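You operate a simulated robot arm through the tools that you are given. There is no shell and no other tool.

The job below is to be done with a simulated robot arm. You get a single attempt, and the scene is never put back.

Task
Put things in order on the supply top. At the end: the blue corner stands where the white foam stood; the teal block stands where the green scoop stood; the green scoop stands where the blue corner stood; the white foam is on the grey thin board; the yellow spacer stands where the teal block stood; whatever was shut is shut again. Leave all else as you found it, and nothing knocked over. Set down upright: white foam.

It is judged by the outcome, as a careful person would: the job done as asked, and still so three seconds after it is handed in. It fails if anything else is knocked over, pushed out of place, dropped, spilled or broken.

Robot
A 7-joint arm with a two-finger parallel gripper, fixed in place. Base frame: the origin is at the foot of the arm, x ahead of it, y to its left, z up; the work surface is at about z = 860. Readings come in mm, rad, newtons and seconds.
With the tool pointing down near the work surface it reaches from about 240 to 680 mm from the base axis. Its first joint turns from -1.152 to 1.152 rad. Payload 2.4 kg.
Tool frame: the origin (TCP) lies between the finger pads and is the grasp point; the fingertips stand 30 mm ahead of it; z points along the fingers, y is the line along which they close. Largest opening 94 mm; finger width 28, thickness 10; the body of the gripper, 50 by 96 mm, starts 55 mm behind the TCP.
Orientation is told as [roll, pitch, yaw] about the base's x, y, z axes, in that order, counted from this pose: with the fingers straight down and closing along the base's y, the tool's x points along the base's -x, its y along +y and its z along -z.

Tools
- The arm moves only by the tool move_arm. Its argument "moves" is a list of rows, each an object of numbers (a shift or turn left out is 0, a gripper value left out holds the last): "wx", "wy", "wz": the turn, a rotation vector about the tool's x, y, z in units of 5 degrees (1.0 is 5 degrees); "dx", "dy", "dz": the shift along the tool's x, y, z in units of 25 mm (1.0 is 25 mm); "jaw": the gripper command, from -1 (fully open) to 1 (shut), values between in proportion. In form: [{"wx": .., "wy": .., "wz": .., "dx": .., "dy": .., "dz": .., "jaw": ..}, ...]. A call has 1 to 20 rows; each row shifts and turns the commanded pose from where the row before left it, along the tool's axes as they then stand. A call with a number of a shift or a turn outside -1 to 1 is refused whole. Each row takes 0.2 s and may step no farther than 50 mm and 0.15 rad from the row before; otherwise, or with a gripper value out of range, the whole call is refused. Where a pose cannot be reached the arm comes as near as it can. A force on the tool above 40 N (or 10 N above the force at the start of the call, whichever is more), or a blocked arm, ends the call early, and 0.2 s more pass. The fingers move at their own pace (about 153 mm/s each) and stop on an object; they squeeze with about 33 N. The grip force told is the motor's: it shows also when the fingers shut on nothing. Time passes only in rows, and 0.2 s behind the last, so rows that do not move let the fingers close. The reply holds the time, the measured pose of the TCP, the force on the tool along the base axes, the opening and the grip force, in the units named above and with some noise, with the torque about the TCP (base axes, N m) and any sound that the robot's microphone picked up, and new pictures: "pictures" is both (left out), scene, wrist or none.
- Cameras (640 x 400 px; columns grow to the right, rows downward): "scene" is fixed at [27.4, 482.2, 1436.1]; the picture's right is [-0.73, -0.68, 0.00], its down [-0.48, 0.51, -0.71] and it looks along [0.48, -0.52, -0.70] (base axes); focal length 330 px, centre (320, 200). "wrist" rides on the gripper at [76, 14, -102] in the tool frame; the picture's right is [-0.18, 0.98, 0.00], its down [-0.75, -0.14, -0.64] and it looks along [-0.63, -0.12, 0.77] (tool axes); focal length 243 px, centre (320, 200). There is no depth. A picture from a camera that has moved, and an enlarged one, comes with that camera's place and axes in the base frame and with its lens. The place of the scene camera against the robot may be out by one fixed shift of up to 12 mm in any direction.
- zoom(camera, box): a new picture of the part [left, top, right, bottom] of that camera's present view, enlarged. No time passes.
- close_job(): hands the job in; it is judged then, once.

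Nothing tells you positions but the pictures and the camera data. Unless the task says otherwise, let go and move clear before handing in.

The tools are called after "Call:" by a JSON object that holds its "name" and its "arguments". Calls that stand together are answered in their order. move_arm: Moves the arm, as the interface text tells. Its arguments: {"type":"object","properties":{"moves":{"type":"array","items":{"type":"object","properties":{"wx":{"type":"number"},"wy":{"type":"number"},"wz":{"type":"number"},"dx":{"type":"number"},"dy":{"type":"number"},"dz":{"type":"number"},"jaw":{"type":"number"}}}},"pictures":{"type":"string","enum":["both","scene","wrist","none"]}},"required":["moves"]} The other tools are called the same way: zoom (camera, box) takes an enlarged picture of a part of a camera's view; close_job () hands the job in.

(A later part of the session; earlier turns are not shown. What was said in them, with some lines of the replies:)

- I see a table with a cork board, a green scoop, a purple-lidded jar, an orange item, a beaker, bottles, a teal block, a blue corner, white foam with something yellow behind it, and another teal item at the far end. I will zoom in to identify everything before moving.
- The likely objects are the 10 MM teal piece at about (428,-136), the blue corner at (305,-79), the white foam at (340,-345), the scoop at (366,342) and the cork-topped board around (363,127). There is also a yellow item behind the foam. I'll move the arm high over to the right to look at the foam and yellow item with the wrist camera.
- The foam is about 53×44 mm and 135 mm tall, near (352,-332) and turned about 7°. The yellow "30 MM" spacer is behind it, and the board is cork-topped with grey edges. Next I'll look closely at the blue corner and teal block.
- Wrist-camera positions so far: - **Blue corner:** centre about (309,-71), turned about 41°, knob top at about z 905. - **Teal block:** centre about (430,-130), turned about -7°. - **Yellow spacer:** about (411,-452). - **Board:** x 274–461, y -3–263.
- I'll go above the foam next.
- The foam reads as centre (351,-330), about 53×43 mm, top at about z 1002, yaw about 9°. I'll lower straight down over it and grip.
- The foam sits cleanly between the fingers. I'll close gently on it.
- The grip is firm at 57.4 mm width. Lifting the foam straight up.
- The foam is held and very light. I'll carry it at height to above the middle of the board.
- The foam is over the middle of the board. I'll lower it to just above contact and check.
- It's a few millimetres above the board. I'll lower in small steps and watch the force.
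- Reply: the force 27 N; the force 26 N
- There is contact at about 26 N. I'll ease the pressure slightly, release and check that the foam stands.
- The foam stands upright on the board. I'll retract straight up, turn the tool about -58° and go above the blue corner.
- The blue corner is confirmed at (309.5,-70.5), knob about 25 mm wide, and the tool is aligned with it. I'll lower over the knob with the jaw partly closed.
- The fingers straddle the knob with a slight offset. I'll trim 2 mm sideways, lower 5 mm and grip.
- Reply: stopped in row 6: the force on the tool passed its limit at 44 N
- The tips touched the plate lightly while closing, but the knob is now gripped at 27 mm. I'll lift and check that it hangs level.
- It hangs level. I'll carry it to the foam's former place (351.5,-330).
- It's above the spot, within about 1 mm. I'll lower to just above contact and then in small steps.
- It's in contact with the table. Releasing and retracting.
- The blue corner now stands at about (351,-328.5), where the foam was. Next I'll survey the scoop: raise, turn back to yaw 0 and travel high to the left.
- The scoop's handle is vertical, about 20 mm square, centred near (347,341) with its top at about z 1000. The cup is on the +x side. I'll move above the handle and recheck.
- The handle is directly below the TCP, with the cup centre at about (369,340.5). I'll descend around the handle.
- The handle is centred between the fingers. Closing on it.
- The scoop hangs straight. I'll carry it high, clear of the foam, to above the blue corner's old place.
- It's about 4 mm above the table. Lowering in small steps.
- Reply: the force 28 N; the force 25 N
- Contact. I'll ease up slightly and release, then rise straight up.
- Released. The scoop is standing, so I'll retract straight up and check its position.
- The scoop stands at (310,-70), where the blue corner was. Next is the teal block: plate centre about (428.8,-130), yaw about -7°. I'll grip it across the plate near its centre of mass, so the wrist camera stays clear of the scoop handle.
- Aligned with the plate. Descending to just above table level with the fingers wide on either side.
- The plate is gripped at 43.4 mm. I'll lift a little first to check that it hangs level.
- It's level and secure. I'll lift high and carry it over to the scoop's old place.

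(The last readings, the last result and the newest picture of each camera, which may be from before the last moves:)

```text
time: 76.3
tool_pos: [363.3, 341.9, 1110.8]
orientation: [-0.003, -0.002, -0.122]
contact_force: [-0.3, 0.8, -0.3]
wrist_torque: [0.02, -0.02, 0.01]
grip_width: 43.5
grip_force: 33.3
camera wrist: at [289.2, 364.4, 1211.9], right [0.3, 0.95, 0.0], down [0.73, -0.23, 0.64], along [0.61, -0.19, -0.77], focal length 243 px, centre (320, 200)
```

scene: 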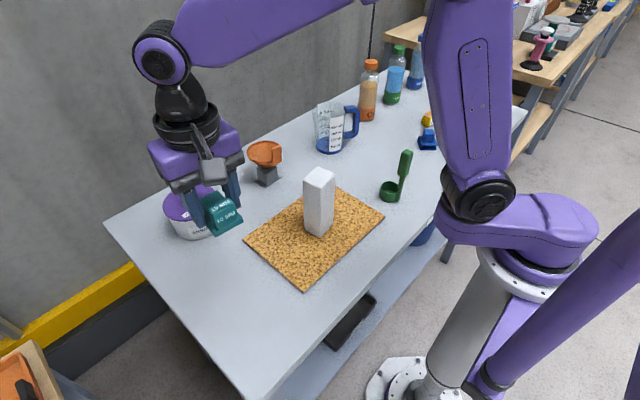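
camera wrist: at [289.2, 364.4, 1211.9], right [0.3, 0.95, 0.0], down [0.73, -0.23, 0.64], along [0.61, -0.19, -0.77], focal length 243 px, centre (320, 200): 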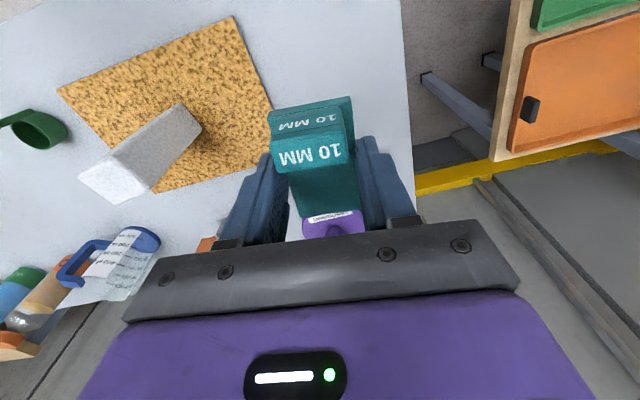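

Call:
{"name": "move_arm", "arguments": {"moves": [{"dy": -0.044, "dx": -0.066}, {"dz": 1}, {"dz": 1}, {"dz": 1}, {"dz": 1}, {"dz": 1}, {"dz": 1}, {"dz": 1}, {"dz": 1}, {"dz": 0.52}, {}], "pictures": "both"}}

Call:
{"name": "zoom", "arguments": {"camera": "scene", "box": [190, 210, 290, 310]}}

```text
time: 78.8
tool_pos: [366.2, 339.6, 895.1]
orientation: [-0.001, -0.004, -0.119]
contact_force: [0.1, -0.3, 0.0]
wrist_torque: [0.01, -0.01, 0.01]
grip_width: 43.3
grip_force: 32.9
camera wrist: at [291.2, 362.2, 997.8], right [0.3, 0.95, 0.0], down [0.73, -0.23, 0.64], along [0.61, -0.19, -0.77], focal length 243 px, centre (320, 200)
```

scene: 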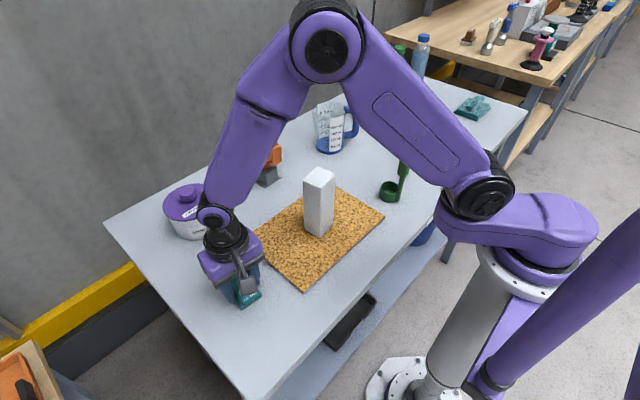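
wrist: 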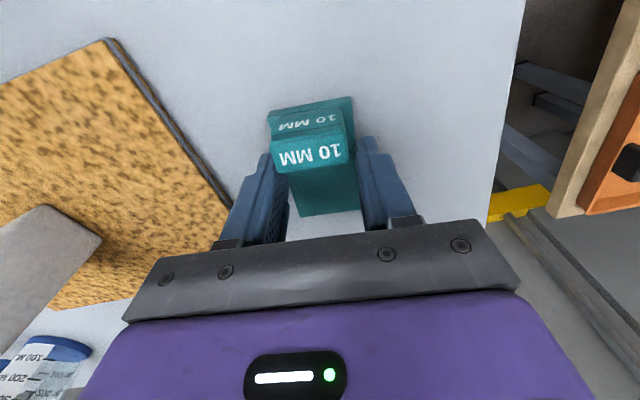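

```text
4.00 times, centred on (240, 260) of scene
camera zoom: at [27.4, 482.2, 1436.1], right [-0.73, -0.68, 0.0], down [-0.48, 0.51, -0.71], along [0.48, -0.52, -0.7], focal length 1319 px, centre (640, -40)
```

zoom: 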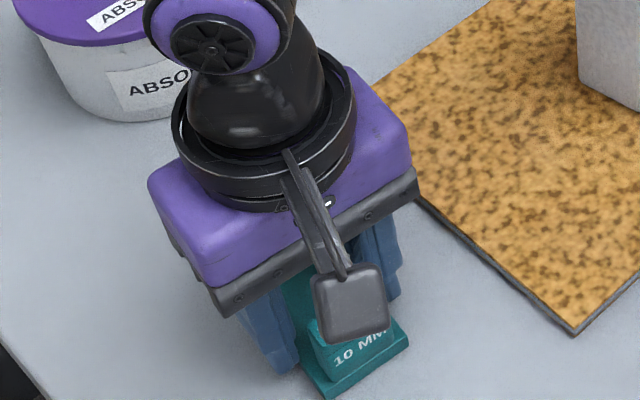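

Call:
{"name": "move_arm", "arguments": {"moves": [{"dz": 0.06}, {}], "pictures": "none"}}

Call:
{"name": "move_arm", "arguments": {"moves": [{"dz": 0.04}, {}], "pictures": "none"}}

Call:
{"name": "move_arm", "arguments": {"moves": [{"dz": 0.04}, {}], "pictures": "none"}}

```text
time: 79.3
tool_pos: [367.3, 339.6, 895.8]
orientation: [-0.001, -0.001, -0.121]
contact_force: [0.5, -1.1, -1.5]
wrist_torque: [-0.02, 0.01, -0.02]
grip_width: 43.5
grip_force: 32.9
```

```text
time: 80.0
tool_pos: [365.1, 339.4, 894.0]
orientation: [-0.001, -0.002, -0.12]
contact_force: [-0.6, 1.2, -0.9]
wrist_torque: [-0.01, -0.02, -0.01]
grip_width: 43.6
grip_force: 32.5
```

```text
time: 80.5
tool_pos: [365.3, 339.3, 893.0]
orientation: [0.0, -0.001, -0.12]
contact_force: [0.1, -0.4, -0.8]
wrist_torque: [-0.02, 0.02, 0.02]
grip_width: 43.6
grip_force: 32.6
```

Call:
{"name": "move_arm", "arguments": {"moves": [{"dz": 0.04}, {}], "pictures": "none"}}

Call:
{"name": "zoom", "arguments": {"camera": "wrist", "box": [200, 80, 440, 240]}}

```text
time: 81.2
tool_pos: [365.3, 338.8, 891.9]
orientation: [0.001, -0.002, -0.121]
contact_force: [-1.3, -3.0, 11.2]
wrist_torque: [-0.07, 0.12, 0.01]
grip_width: 43.0
grip_force: 33.2
```

```text
2.50 times, centred on (320, 160) of wrist
camera zoom: at [291.1, 362.1, 994.4], right [0.3, 0.95, 0.0], down [0.73, -0.23, 0.64], along [0.61, -0.19, -0.76], focal length 606 px, centre (320, 300)
```

zoom: 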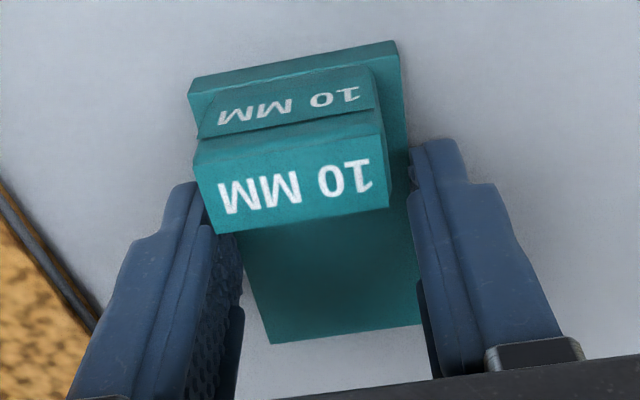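

It's in contact at 11 N. Opening gently and rising.

Call:
{"name": "move_arm", "arguments": {"moves": [{"jaw": 0.0}, {"jaw": -0.2}, {"jaw": -0.6}, {}, {"dz": -0.3}, {"dz": -1}, {"dz": -1}, {"dz": -1}, {"dz": -1}, {"dz": -1}, {}], "pictures": "both"}}

Call:
{"name": "zoom", "arguments": {"camera": "wrist", "box": [220, 30, 420, 170]}}

```text
time: 83.5
tool_pos: [366.1, 339.5, 1024.5]
orientation: [-0.001, -0.002, -0.122]
contact_force: [0.7, 0.3, 0.1]
wrist_torque: [0.0, -0.05, 0.04]
grip_width: 75.2
grip_force: 0.1
camera wrist: at [291.0, 363.1, 1126.6], right [0.3, 0.95, 0.0], down [0.73, -0.23, 0.64], along [0.61, -0.19, -0.77], focal length 243 px, centre (320, 200)
```

scene: 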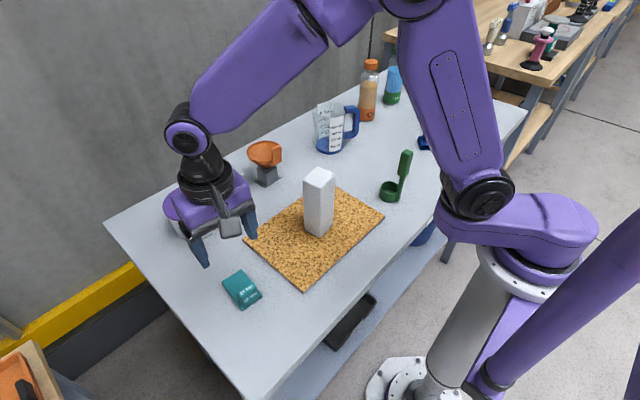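
wrist: 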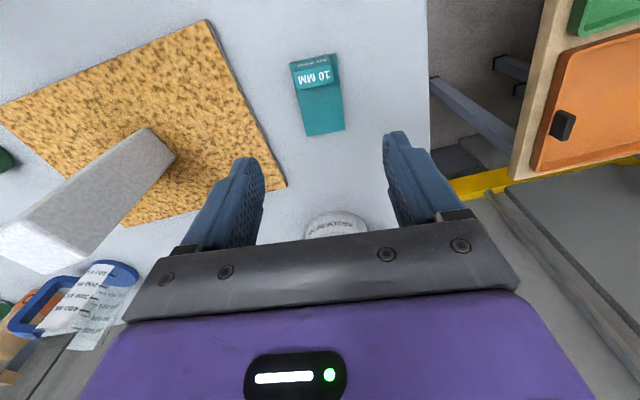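

```text
2.86 times, centred on (320, 100) of wrist
camera zoom: at [291.0, 363.1, 1126.6], right [0.3, 0.95, 0.0], down [0.73, -0.23, 0.64], along [0.61, -0.19, -0.77], focal length 693 px, centre (320, 486)
```

zoom: 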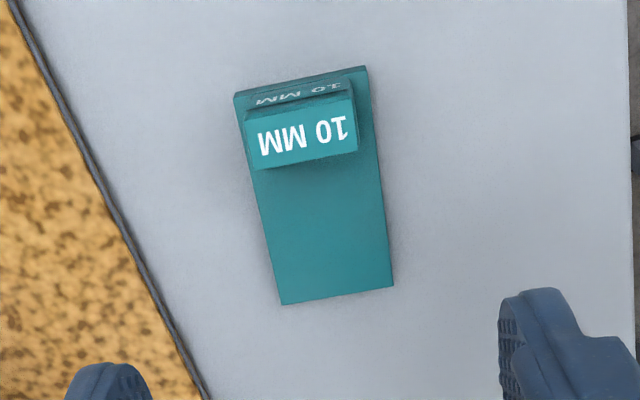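

The teal block stands at about (368.4,339), where the scoop was. Next is the yellow spacer: raise and travel high to above it.

Call:
{"name": "move_arm", "arguments": {"moves": [{"dz": -1}, {"dz": -1}, {"dz": -1}, {"dz": -0.4}, {"dy": -0.975, "dx": -0.1766}, {"dy": -0.975, "dx": -0.1766}, {"dy": -0.975, "dx": -0.1766}, {"dy": -0.975, "dx": -0.1766}, {"dy": -0.975, "dx": -0.1766}, {"dy": -0.975, "dx": -0.1766}, {"dy": -0.975, "dx": -0.1766}, {"dy": -0.975, "dx": -0.1766}, {"dy": -0.975, "dx": -0.1766}, {"dy": -0.975, "dx": -0.1766}, {"dy": -0.975, "dx": -0.1766}, {"dy": -0.975, "dx": -0.1766}, {"dy": -0.975, "dx": -0.1766}, {"dy": -0.975, "dx": -0.1766}, {"dy": -0.975, "dx": -0.1766}, {"dy": -0.975, "dx": -0.1766}], "pictures": "scene"}}

Call:
{"name": "move_arm", "arguments": {"moves": [{"dy": -0.975, "dx": -0.1766, "jaw": -1}, {"dy": -0.975, "dx": -0.1766}, {"dy": -0.975, "dx": -0.1766}, {"dy": -0.975, "dx": -0.1766}, {"dy": -0.975, "dx": -0.1766}, {"dy": -0.975, "dx": -0.1766}, {"dy": -0.975, "dx": -0.1766}, {"dy": -0.975, "dx": -0.1766}, {"dy": -0.975, "dx": -0.1766}, {"dy": -0.975, "dx": -0.1766}, {"dy": -0.975, "dx": -0.1766}, {"dy": -0.975, "dx": -0.1766}, {"dy": -0.975, "dx": -0.1766}, {"dy": -0.975, "dx": -0.1766}, {"dy": -0.975, "dx": -0.1766}, {"dy": -0.975, "dx": -0.1766}, {}], "pictures": "both"}}

```text
time: 87.8
tool_pos: [388.5, -56.5, 1110.0]
orientation: [-0.003, -0.001, -0.122]
contact_force: [-0.8, -0.3, 0.4]
wrist_torque: [0.03, 0.02, -0.02]
grip_width: 75.1
grip_force: 0.0
```

scene: 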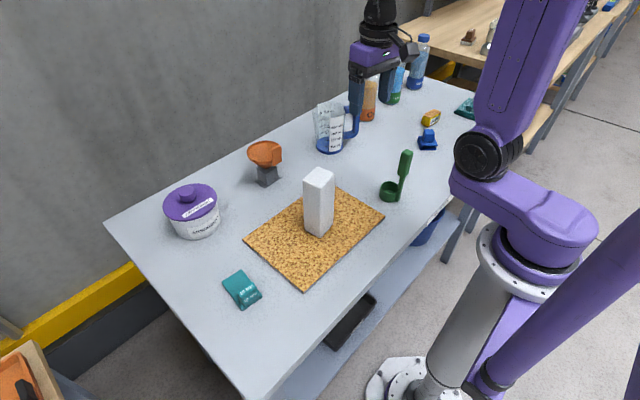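

```text
time: 91.3
tool_pos: [410.6, -452.6, 1110.9]
orientation: [-0.003, -0.001, -0.12]
contact_force: [0.5, -0.2, -0.4]
wrist_torque: [0.0, -0.01, -0.02]
grip_width: 94.0
grip_force: 0.1
camera wrist: at [337.0, -429.9, 1212.2], right [0.3, 0.95, 0.0], down [0.73, -0.23, 0.64], along [0.61, -0.19, -0.77], focal length 243 px, centre (320, 200)
```

scene: 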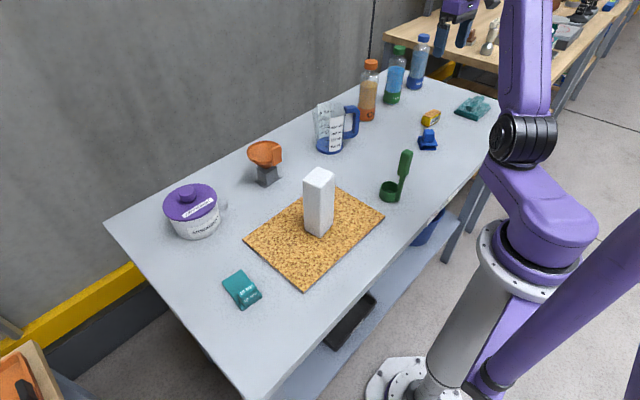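
wrist: 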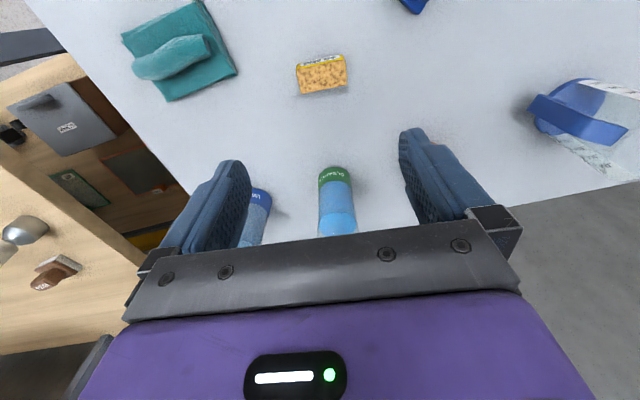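

Call:
{"name": "zoom", "arguments": {"camera": "wrist", "box": [260, 30, 380, 120]}}

Call:
{"name": "zoom", "arguments": {"camera": "scene", "box": [400, 90, 470, 160]}}

```text
4.44 times, centred on (320, 75) of wrist
camera zoom: at [337.0, -429.9, 1212.2], right [0.3, 0.95, 0.0], down [0.73, -0.23, 0.64], along [0.61, -0.19, -0.77], focal length 1078 px, centre (320, 756)
```

zoom: 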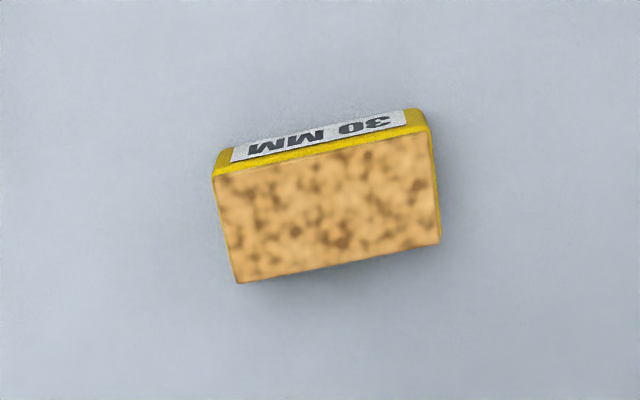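

```text
5.71 times, centred on (435, 125) of scene
camera zoom: at [27.4, 482.1, 1436.1], right [-0.73, -0.68, 0.0], down [-0.48, 0.51, -0.71], along [0.48, -0.52, -0.7], focal length 1884 px, centre (-337, 629)
```

zoom: 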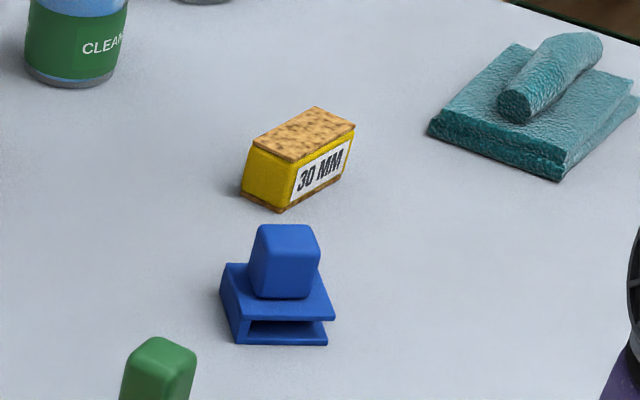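

The spacer is at (409.4,-450.3), about 57×27 mm, yaw -7°, top at about z 891. The tool is already aligned, so I'll trim and descend.

Call:
{"name": "move_arm", "arguments": {"moves": [{"dy": 0.092, "dx": 0.068}, {"dz": 1}, {"dz": 1}, {"dz": 1}, {"dz": 1}, {"dz": 1}, {"dz": 1}, {"dz": 1}, {"dz": 1}, {"dz": 0.3}, {}], "pictures": "both"}}

Call:
{"name": "zoom", "arguments": {"camera": "wrist", "box": [200, 80, 440, 240]}}

Call:
{"name": "zoom", "arguments": {"camera": "scene", "box": [390, 70, 490, 160]}}

```text
time: 93.8
tool_pos: [409.8, -449.5, 902.8]
orientation: [-0.001, 0.0, -0.12]
contact_force: [-0.9, 0.9, 0.2]
wrist_torque: [-0.01, 0.01, -0.03]
grip_width: 94.2
grip_force: 0.1
camera wrist: at [335.8, -427.3, 1004.5], right [0.3, 0.95, 0.0], down [0.73, -0.23, 0.64], along [0.61, -0.19, -0.76], focal length 243 px, centre (320, 200)
```

scene: 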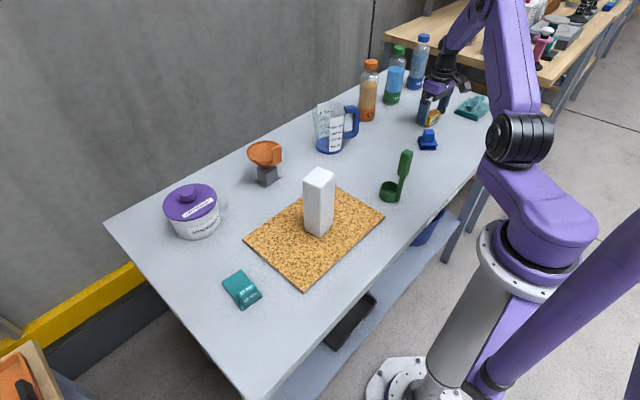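
wrist: 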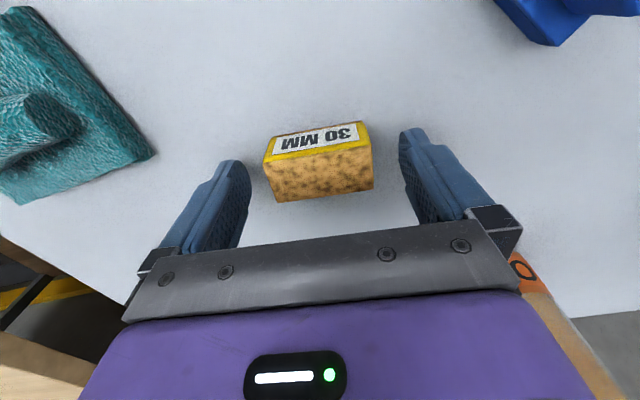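

```text
2.50 times, centred on (320, 160) of wrist
camera zoom: at [335.8, -427.3, 1004.5], right [0.3, 0.95, 0.0], down [0.73, -0.23, 0.64], along [0.61, -0.19, -0.76], focal length 606 px, centre (320, 300)
```

zoom: 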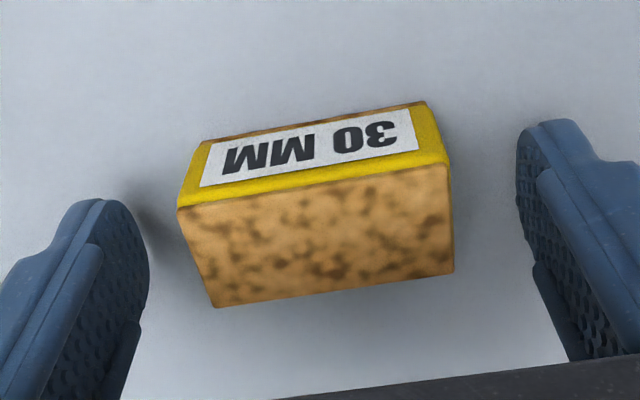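

```text
4.44 times, centred on (440, 115) of scene
camera zoom: at [27.4, 482.2, 1436.1], right [-0.73, -0.68, 0.0], down [-0.48, 0.51, -0.71], along [0.48, -0.52, -0.7], focal length 1465 px, centre (-213, 578)
```

zoom: 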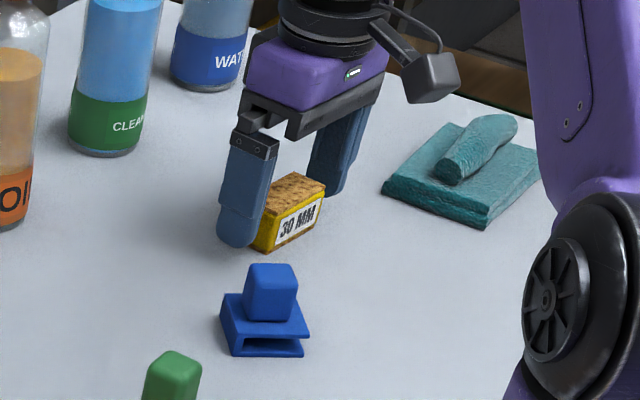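

Call:
{"name": "move_arm", "arguments": {"moves": [{"dz": 0.3}, {}, {"jaw": -0.4}, {"jaw": -0.2}, {"jaw": 0.0}, {"jaw": 0.2}, {}, {}], "pictures": "wrist"}}

```text
time: 95.5
tool_pos: [410.7, -450.0, 895.9]
orientation: [-0.002, -0.001, -0.12]
contact_force: [-0.4, 0.6, -0.2]
wrist_torque: [0.01, -0.04, 0.01]
grip_width: 63.6
grip_force: 32.6
camera wrist: at [335.8, -427.6, 997.4], right [0.3, 0.95, 0.0], down [0.73, -0.23, 0.64], along [0.61, -0.19, -0.77], focal length 243 px, centre (320, 200)
```

wrist: 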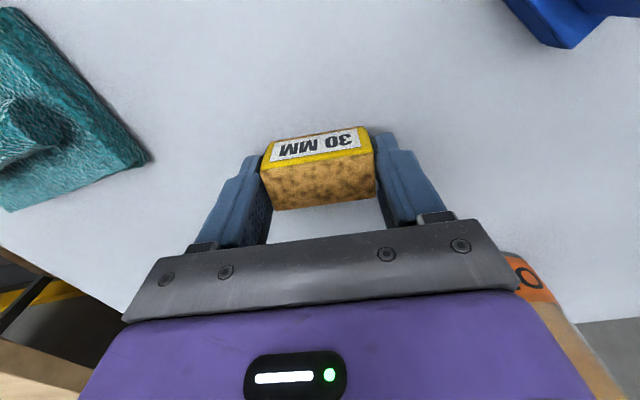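

Gripped at 63.6 mm. Lifting and checking that it's level.

Call:
{"name": "move_arm", "arguments": {"moves": [{"dz": -0.2}, {"dz": -0.4}, {"dz": -0.8}, {}], "pictures": "both"}}

Call:
{"name": "zoom", "arguments": {"camera": "scene", "box": [390, 70, 490, 160]}}

```text
time: 96.5
tool_pos: [410.8, -450.7, 931.3]
orientation: [-0.001, -0.001, -0.122]
contact_force: [0.3, 0.7, 0.1]
wrist_torque: [0.0, 0.0, 0.02]
grip_width: 63.6
grip_force: 32.8
camera wrist: at [336.2, -428.0, 1032.3], right [0.3, 0.95, 0.0], down [0.73, -0.23, 0.64], along [0.61, -0.19, -0.77], focal length 243 px, centre (320, 200)
```

scene: 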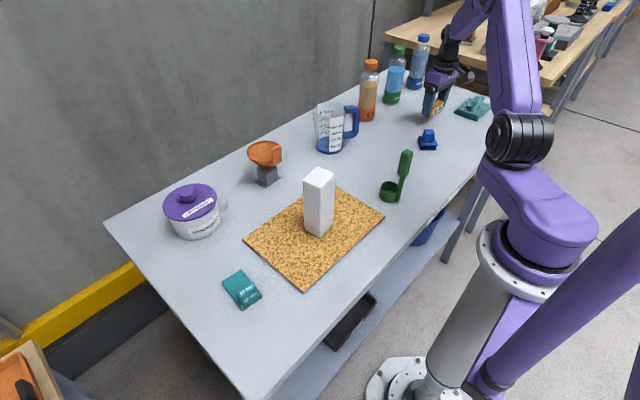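
wrist: 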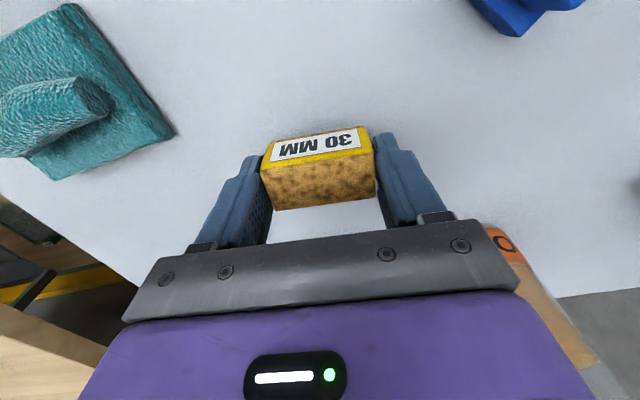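

```text
4.44 times, centred on (440, 115) of scene
camera zoom: at [27.4, 482.1, 1436.1], right [-0.73, -0.68, 0.0], down [-0.48, 0.51, -0.71], along [0.48, -0.52, -0.7], focal length 1465 px, centre (-213, 578)
```

zoom: 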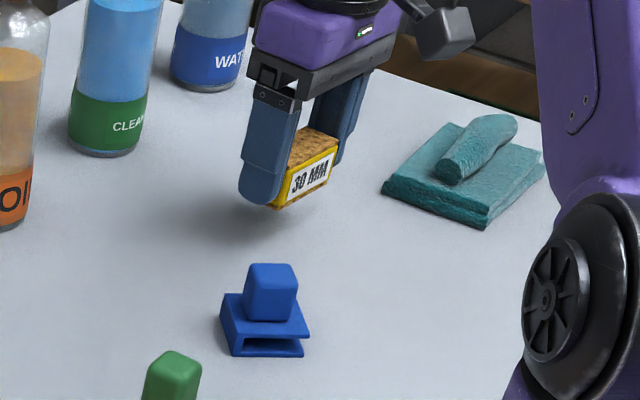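

Level and secure. I'll raise it and carry it to the teal block's old place (428.5,-130).

Call:
{"name": "move_arm", "arguments": {"moves": [{"dz": -1}, {"dz": -1}, {"dz": -1}, {"dy": 0.987, "dx": 0.0627}, {"dy": 0.987, "dx": 0.0627}, {"dy": 0.987, "dx": 0.0627}, {"dy": 0.987, "dx": 0.0627}, {"dy": 0.987, "dx": 0.0627}, {"dy": 0.987, "dx": 0.0627}, {"dy": 0.987, "dx": 0.0627}, {"dy": 0.987, "dx": 0.0627}, {"dy": 0.987, "dx": 0.0627}, {"dy": 0.987, "dx": 0.0627}, {"dy": 0.987, "dx": 0.0627}, {"dy": 0.987, "dx": 0.0627}, {"dy": 0.987, "dx": 0.0627}, {}], "pictures": "both"}}

```text
time: 100.2
tool_pos: [428.8, -129.5, 1005.7]
orientation: [-0.002, -0.004, -0.119]
contact_force: [0.6, 1.0, -0.2]
wrist_torque: [0.01, 0.01, 0.01]
grip_width: 63.4
grip_force: 32.9
camera wrist: at [353.2, -105.7, 1107.0], right [0.3, 0.95, 0.0], down [0.73, -0.23, 0.64], along [0.61, -0.19, -0.76], focal length 243 px, centre (320, 200)
```

scene: 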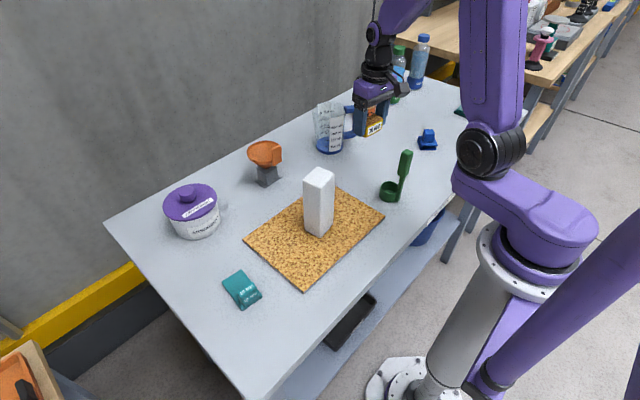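
wrist: 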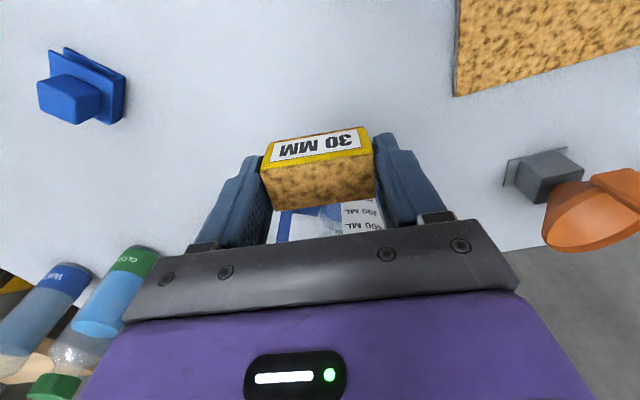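

Call:
{"name": "move_arm", "arguments": {"moves": [{"dz": 1, "dy": -0.03, "dx": -0.02}, {"dz": 1}, {"dz": 1}, {"dz": 1}, {"dz": 0.28}, {}], "pictures": "both"}}

Call:
{"name": "move_arm", "arguments": {"moves": [{"dz": 0.06}, {}], "pictures": "none"}}

Call:
{"name": "move_arm", "arguments": {"moves": [{"dz": 0.04}, {}], "pictures": "none"}}

```text
time: 101.5
tool_pos: [429.1, -130.1, 898.8]
orientation: [-0.002, -0.003, -0.121]
contact_force: [0.2, 0.9, -2.1]
wrist_torque: [-0.02, 0.01, -0.02]
grip_width: 63.5
grip_force: 32.9
camera wrist: at [354.4, -107.4, 999.8], right [0.3, 0.95, 0.0], down [0.73, -0.23, 0.64], along [0.61, -0.19, -0.76], focal length 243 px, centre (320, 200)
```

scene: 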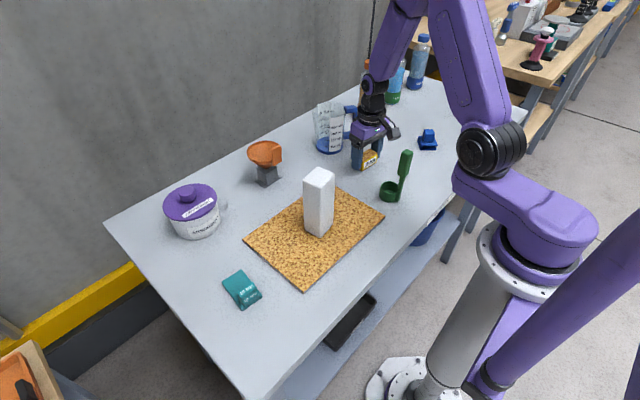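
wrist: 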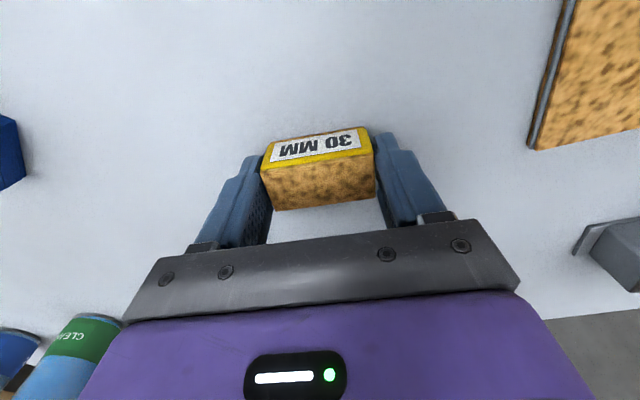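

```text
time: 102.2
tool_pos: [429.3, -129.3, 895.8]
orientation: [-0.003, -0.002, -0.119]
contact_force: [-0.1, -0.3, -0.8]
wrist_torque: [0.0, 0.06, 0.0]
grip_width: 63.6
grip_force: 32.6
```

```text
time: 102.8
tool_pos: [429.5, -130.5, 895.9]
orientation: [-0.002, -0.002, -0.121]
contact_force: [-0.5, 0.2, 0.9]
wrist_torque: [0.01, -0.02, 0.0]
grip_width: 63.4
grip_force: 32.8
```

Call:
{"name": "move_arm", "arguments": {"moves": [{"dz": 0.03}, {}], "pictures": "none"}}

Call:
{"name": "zoom", "arguments": {"camera": "scene", "box": [330, 110, 420, 200]}}

```text
time: 103.3
tool_pos: [428.7, -130.6, 894.7]
orientation: [-0.002, -0.003, -0.121]
contact_force: [-3.0, 2.0, 20.5]
wrist_torque: [0.1, 0.13, 0.0]
grip_width: 63.4
grip_force: 33.0
```

```text
4.44 times, centred on (375, 155) of scene
camera zoom: at [27.1, 482.3, 1436.0], right [-0.73, -0.68, 0.0], down [-0.48, 0.51, -0.71], along [0.48, -0.52, -0.7], focal length 1465 px, centre (76, 400)
```

zoom: 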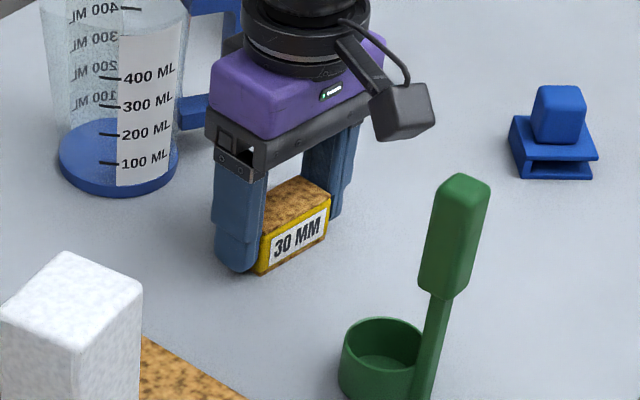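

It's in contact with the table. Releasing and rising straight up.

Call:
{"name": "move_arm", "arguments": {"moves": [{"jaw": -0.35}, {"jaw": -0.5}, {"jaw": -0.8}, {}, {"dz": -0.3}, {"dz": -1}, {"dz": -1}, {"dz": -1}, {"dz": -1}, {"dz": -1}, {"dz": -1}, {"dz": -1}, {"dz": -1}, {}], "pictures": "both"}}

Call:
{"name": "zoom", "arguments": {"camera": "wrist", "box": [240, 30, 400, 150]}}

Call:
{"name": "zoom", "arguments": {"camera": "scene", "box": [290, 90, 450, 250]}}

```text
time: 106.3
tool_pos: [427.8, -128.7, 1101.5]
orientation: [-0.001, -0.001, -0.122]
contact_force: [0.4, -0.7, 0.1]
wrist_torque: [-0.01, 0.02, -0.01]
grip_width: 84.9
grip_force: 0.1
camera wrist: at [353.8, -105.6, 1203.9], right [0.3, 0.95, 0.0], down [0.73, -0.23, 0.64], along [0.61, -0.19, -0.77], focal length 243 px, centre (320, 200)
```

scene: 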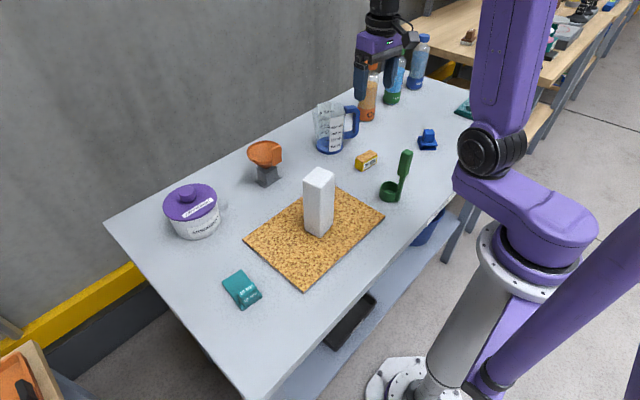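
wrist: 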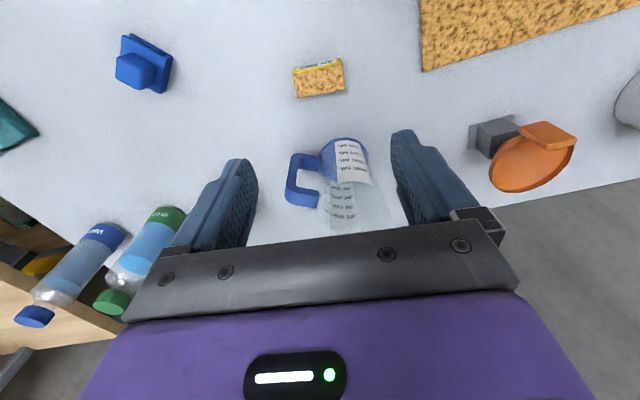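

```text
3.33 times, centred on (320, 90) of wrist
camera zoom: at [353.8, -105.6, 1203.9], right [0.3, 0.95, 0.0], down [0.73, -0.23, 0.64], along [0.61, -0.19, -0.77], focal length 809 px, centre (320, 567)
```

zoom: 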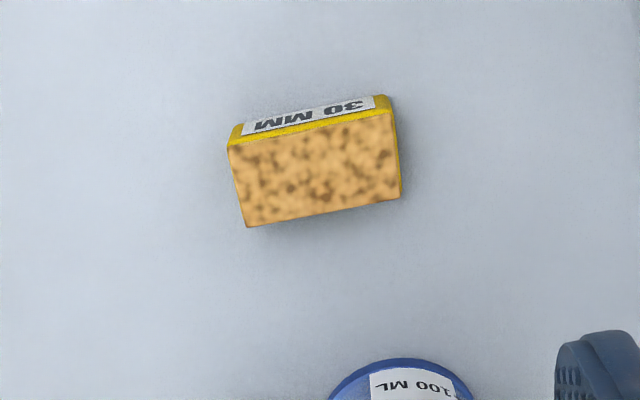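

```text
2.50 times, centred on (370, 170) of scene
camera zoom: at [27.4, 482.2, 1436.1], right [-0.73, -0.68, 0.0], down [-0.48, 0.51, -0.71], along [0.48, -0.52, -0.7], focal length 824 px, centre (195, 275)
```

zoom: 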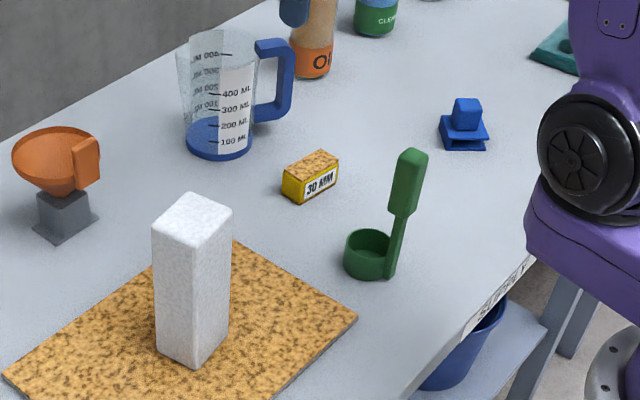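

All five pieces look placed. I'll move the arm back to a neutral pose at the start point and do a final check before handing in.

Call:
{"name": "move_arm", "arguments": {"moves": [{"wz": -0.7, "dz": -0.5}, {"wz": -0.7, "dz": -0.5}, {"dy": 1}, {"dy": 1}, {"dy": 1}, {"dy": 1}, {"dy": 1, "dx": 0.5}, {"dx": 0.5}, {}], "pictures": "both"}}

Call:
{"name": "zoom", "arguments": {"camera": "scene", "box": [200, 160, 400, 310]}}

Call:
{"name": "zoom", "arguments": {"camera": "scene", "box": [340, 90, 500, 220]}}

Call:
{"name": "zoom", "arguments": {"camera": "scene", "box": [300, 200, 480, 370]}}

```text
time: 108.3
tool_pos: [402.1, -4.4, 1127.5]
orientation: [-0.002, -0.001, 0.002]
contact_force: [0.7, 0.7, 0.3]
wrist_torque: [0.0, 0.03, -0.01]
grip_width: 84.6
grip_force: 0.1
camera wrist: at [325.4, 9.5, 1229.0], right [0.18, 0.98, 0.0], down [0.75, -0.14, 0.64], along [0.63, -0.12, -0.77], focal length 243 px, centre (320, 200)
```

scene: 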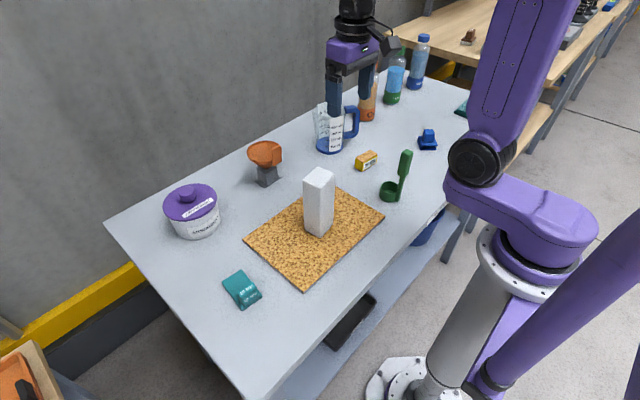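
wrist: 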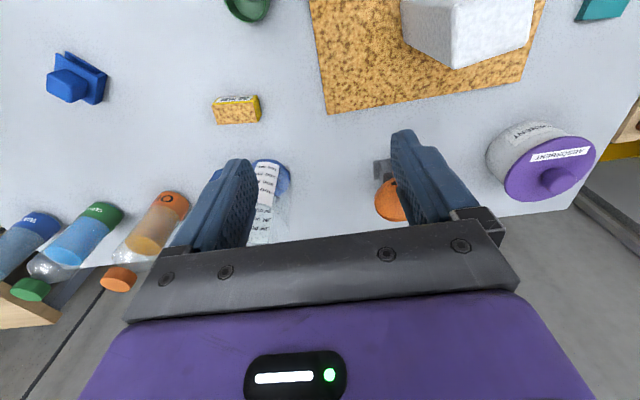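

```text
2.67 times, centred on (300, 235) of scene
camera zoom: at [27.4, 482.2, 1436.1], right [-0.73, -0.68, 0.0], down [-0.48, 0.51, -0.71], along [0.48, -0.52, -0.7], focal length 879 px, centre (373, 107)
```

zoom: 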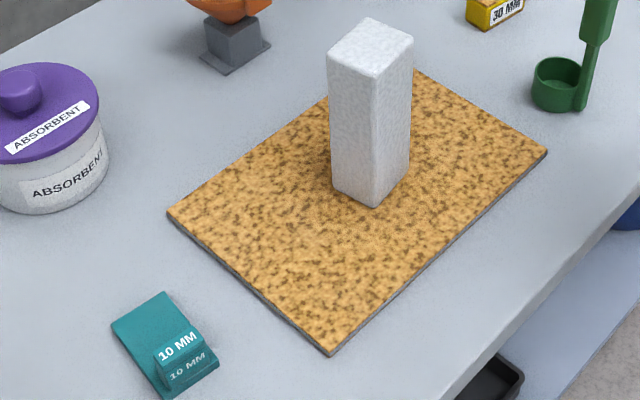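

```text
3.08 times, centred on (420, 155) of scene
camera zoom: at [27.4, 482.2, 1436.1], right [-0.73, -0.68, 0.0], down [-0.48, 0.51, -0.71], along [0.48, -0.52, -0.7], focal length 1014 px, centre (12, 338)
```

zoom: 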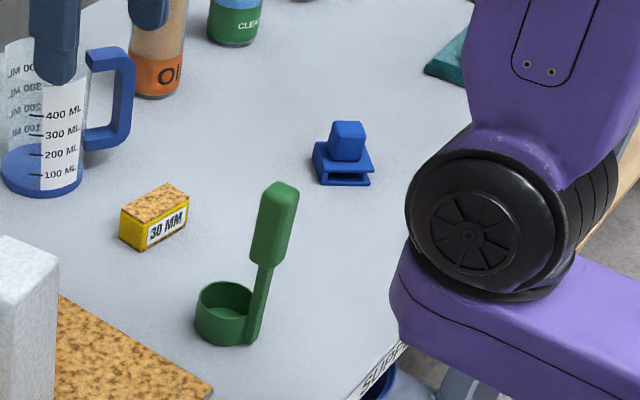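

```text
2.35 times, centred on (390, 285) of scene
camera zoom: at [27.4, 482.2, 1436.1], right [-0.73, -0.68, 0.0], down [-0.48, 0.51, -0.71], along [0.48, -0.52, -0.7], focal length 776 px, centre (155, 0)
```

zoom: 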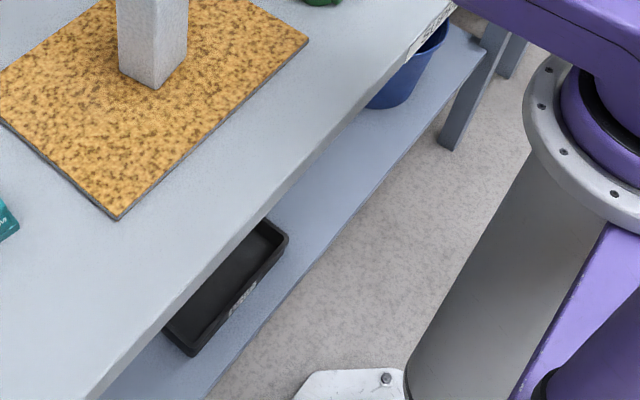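

Everything is in its assigned place and standing: the foam upright on the board, the blue corner, scoop, teal block and spacer each at their spots. The jar is still shut, nothing else has moved, and the arm is clear. Handing in now.

Call:
{"name": "close_job", "arguments": {}}

```text
The job is handed in.
```

I finished the job and handed it in. All five pieces are standing where you asked, and the last pictures show nothing knocked over or moved. The table positions, measured by the wrist camera except the spacer's (arm position at release), are within about 2 mm of target:

| Piece | Where it is now | Position (mm) |
|---|---|---|
| White foam | upright, near the middle of the board | about (367, 128) |
| Blue corner | where the foam stood | about (351, -329) |
| Green scoop | where the blue corner stood | about (310, -70) |
| Teal block | where the scoop stood | about (368, 339) |
| Yellow spacer | where the teal block stood | about (428, -130) |

- **Grey thin board:** I took this to be the cork-topped board with grey edges, the only board on the table.
- **Shut items:** the absorbent jar was the only shut container I handled around. I never opened it, and its lid is still on.
- **Contact forces:** I pressed lightly at each set-down. The most was a brief 44 N when the fingertips touched the blue corner's plate while gripping it, and it didn't visibly shift.

The arm was released and back near its starting pose, clear of everything, when I handed in.
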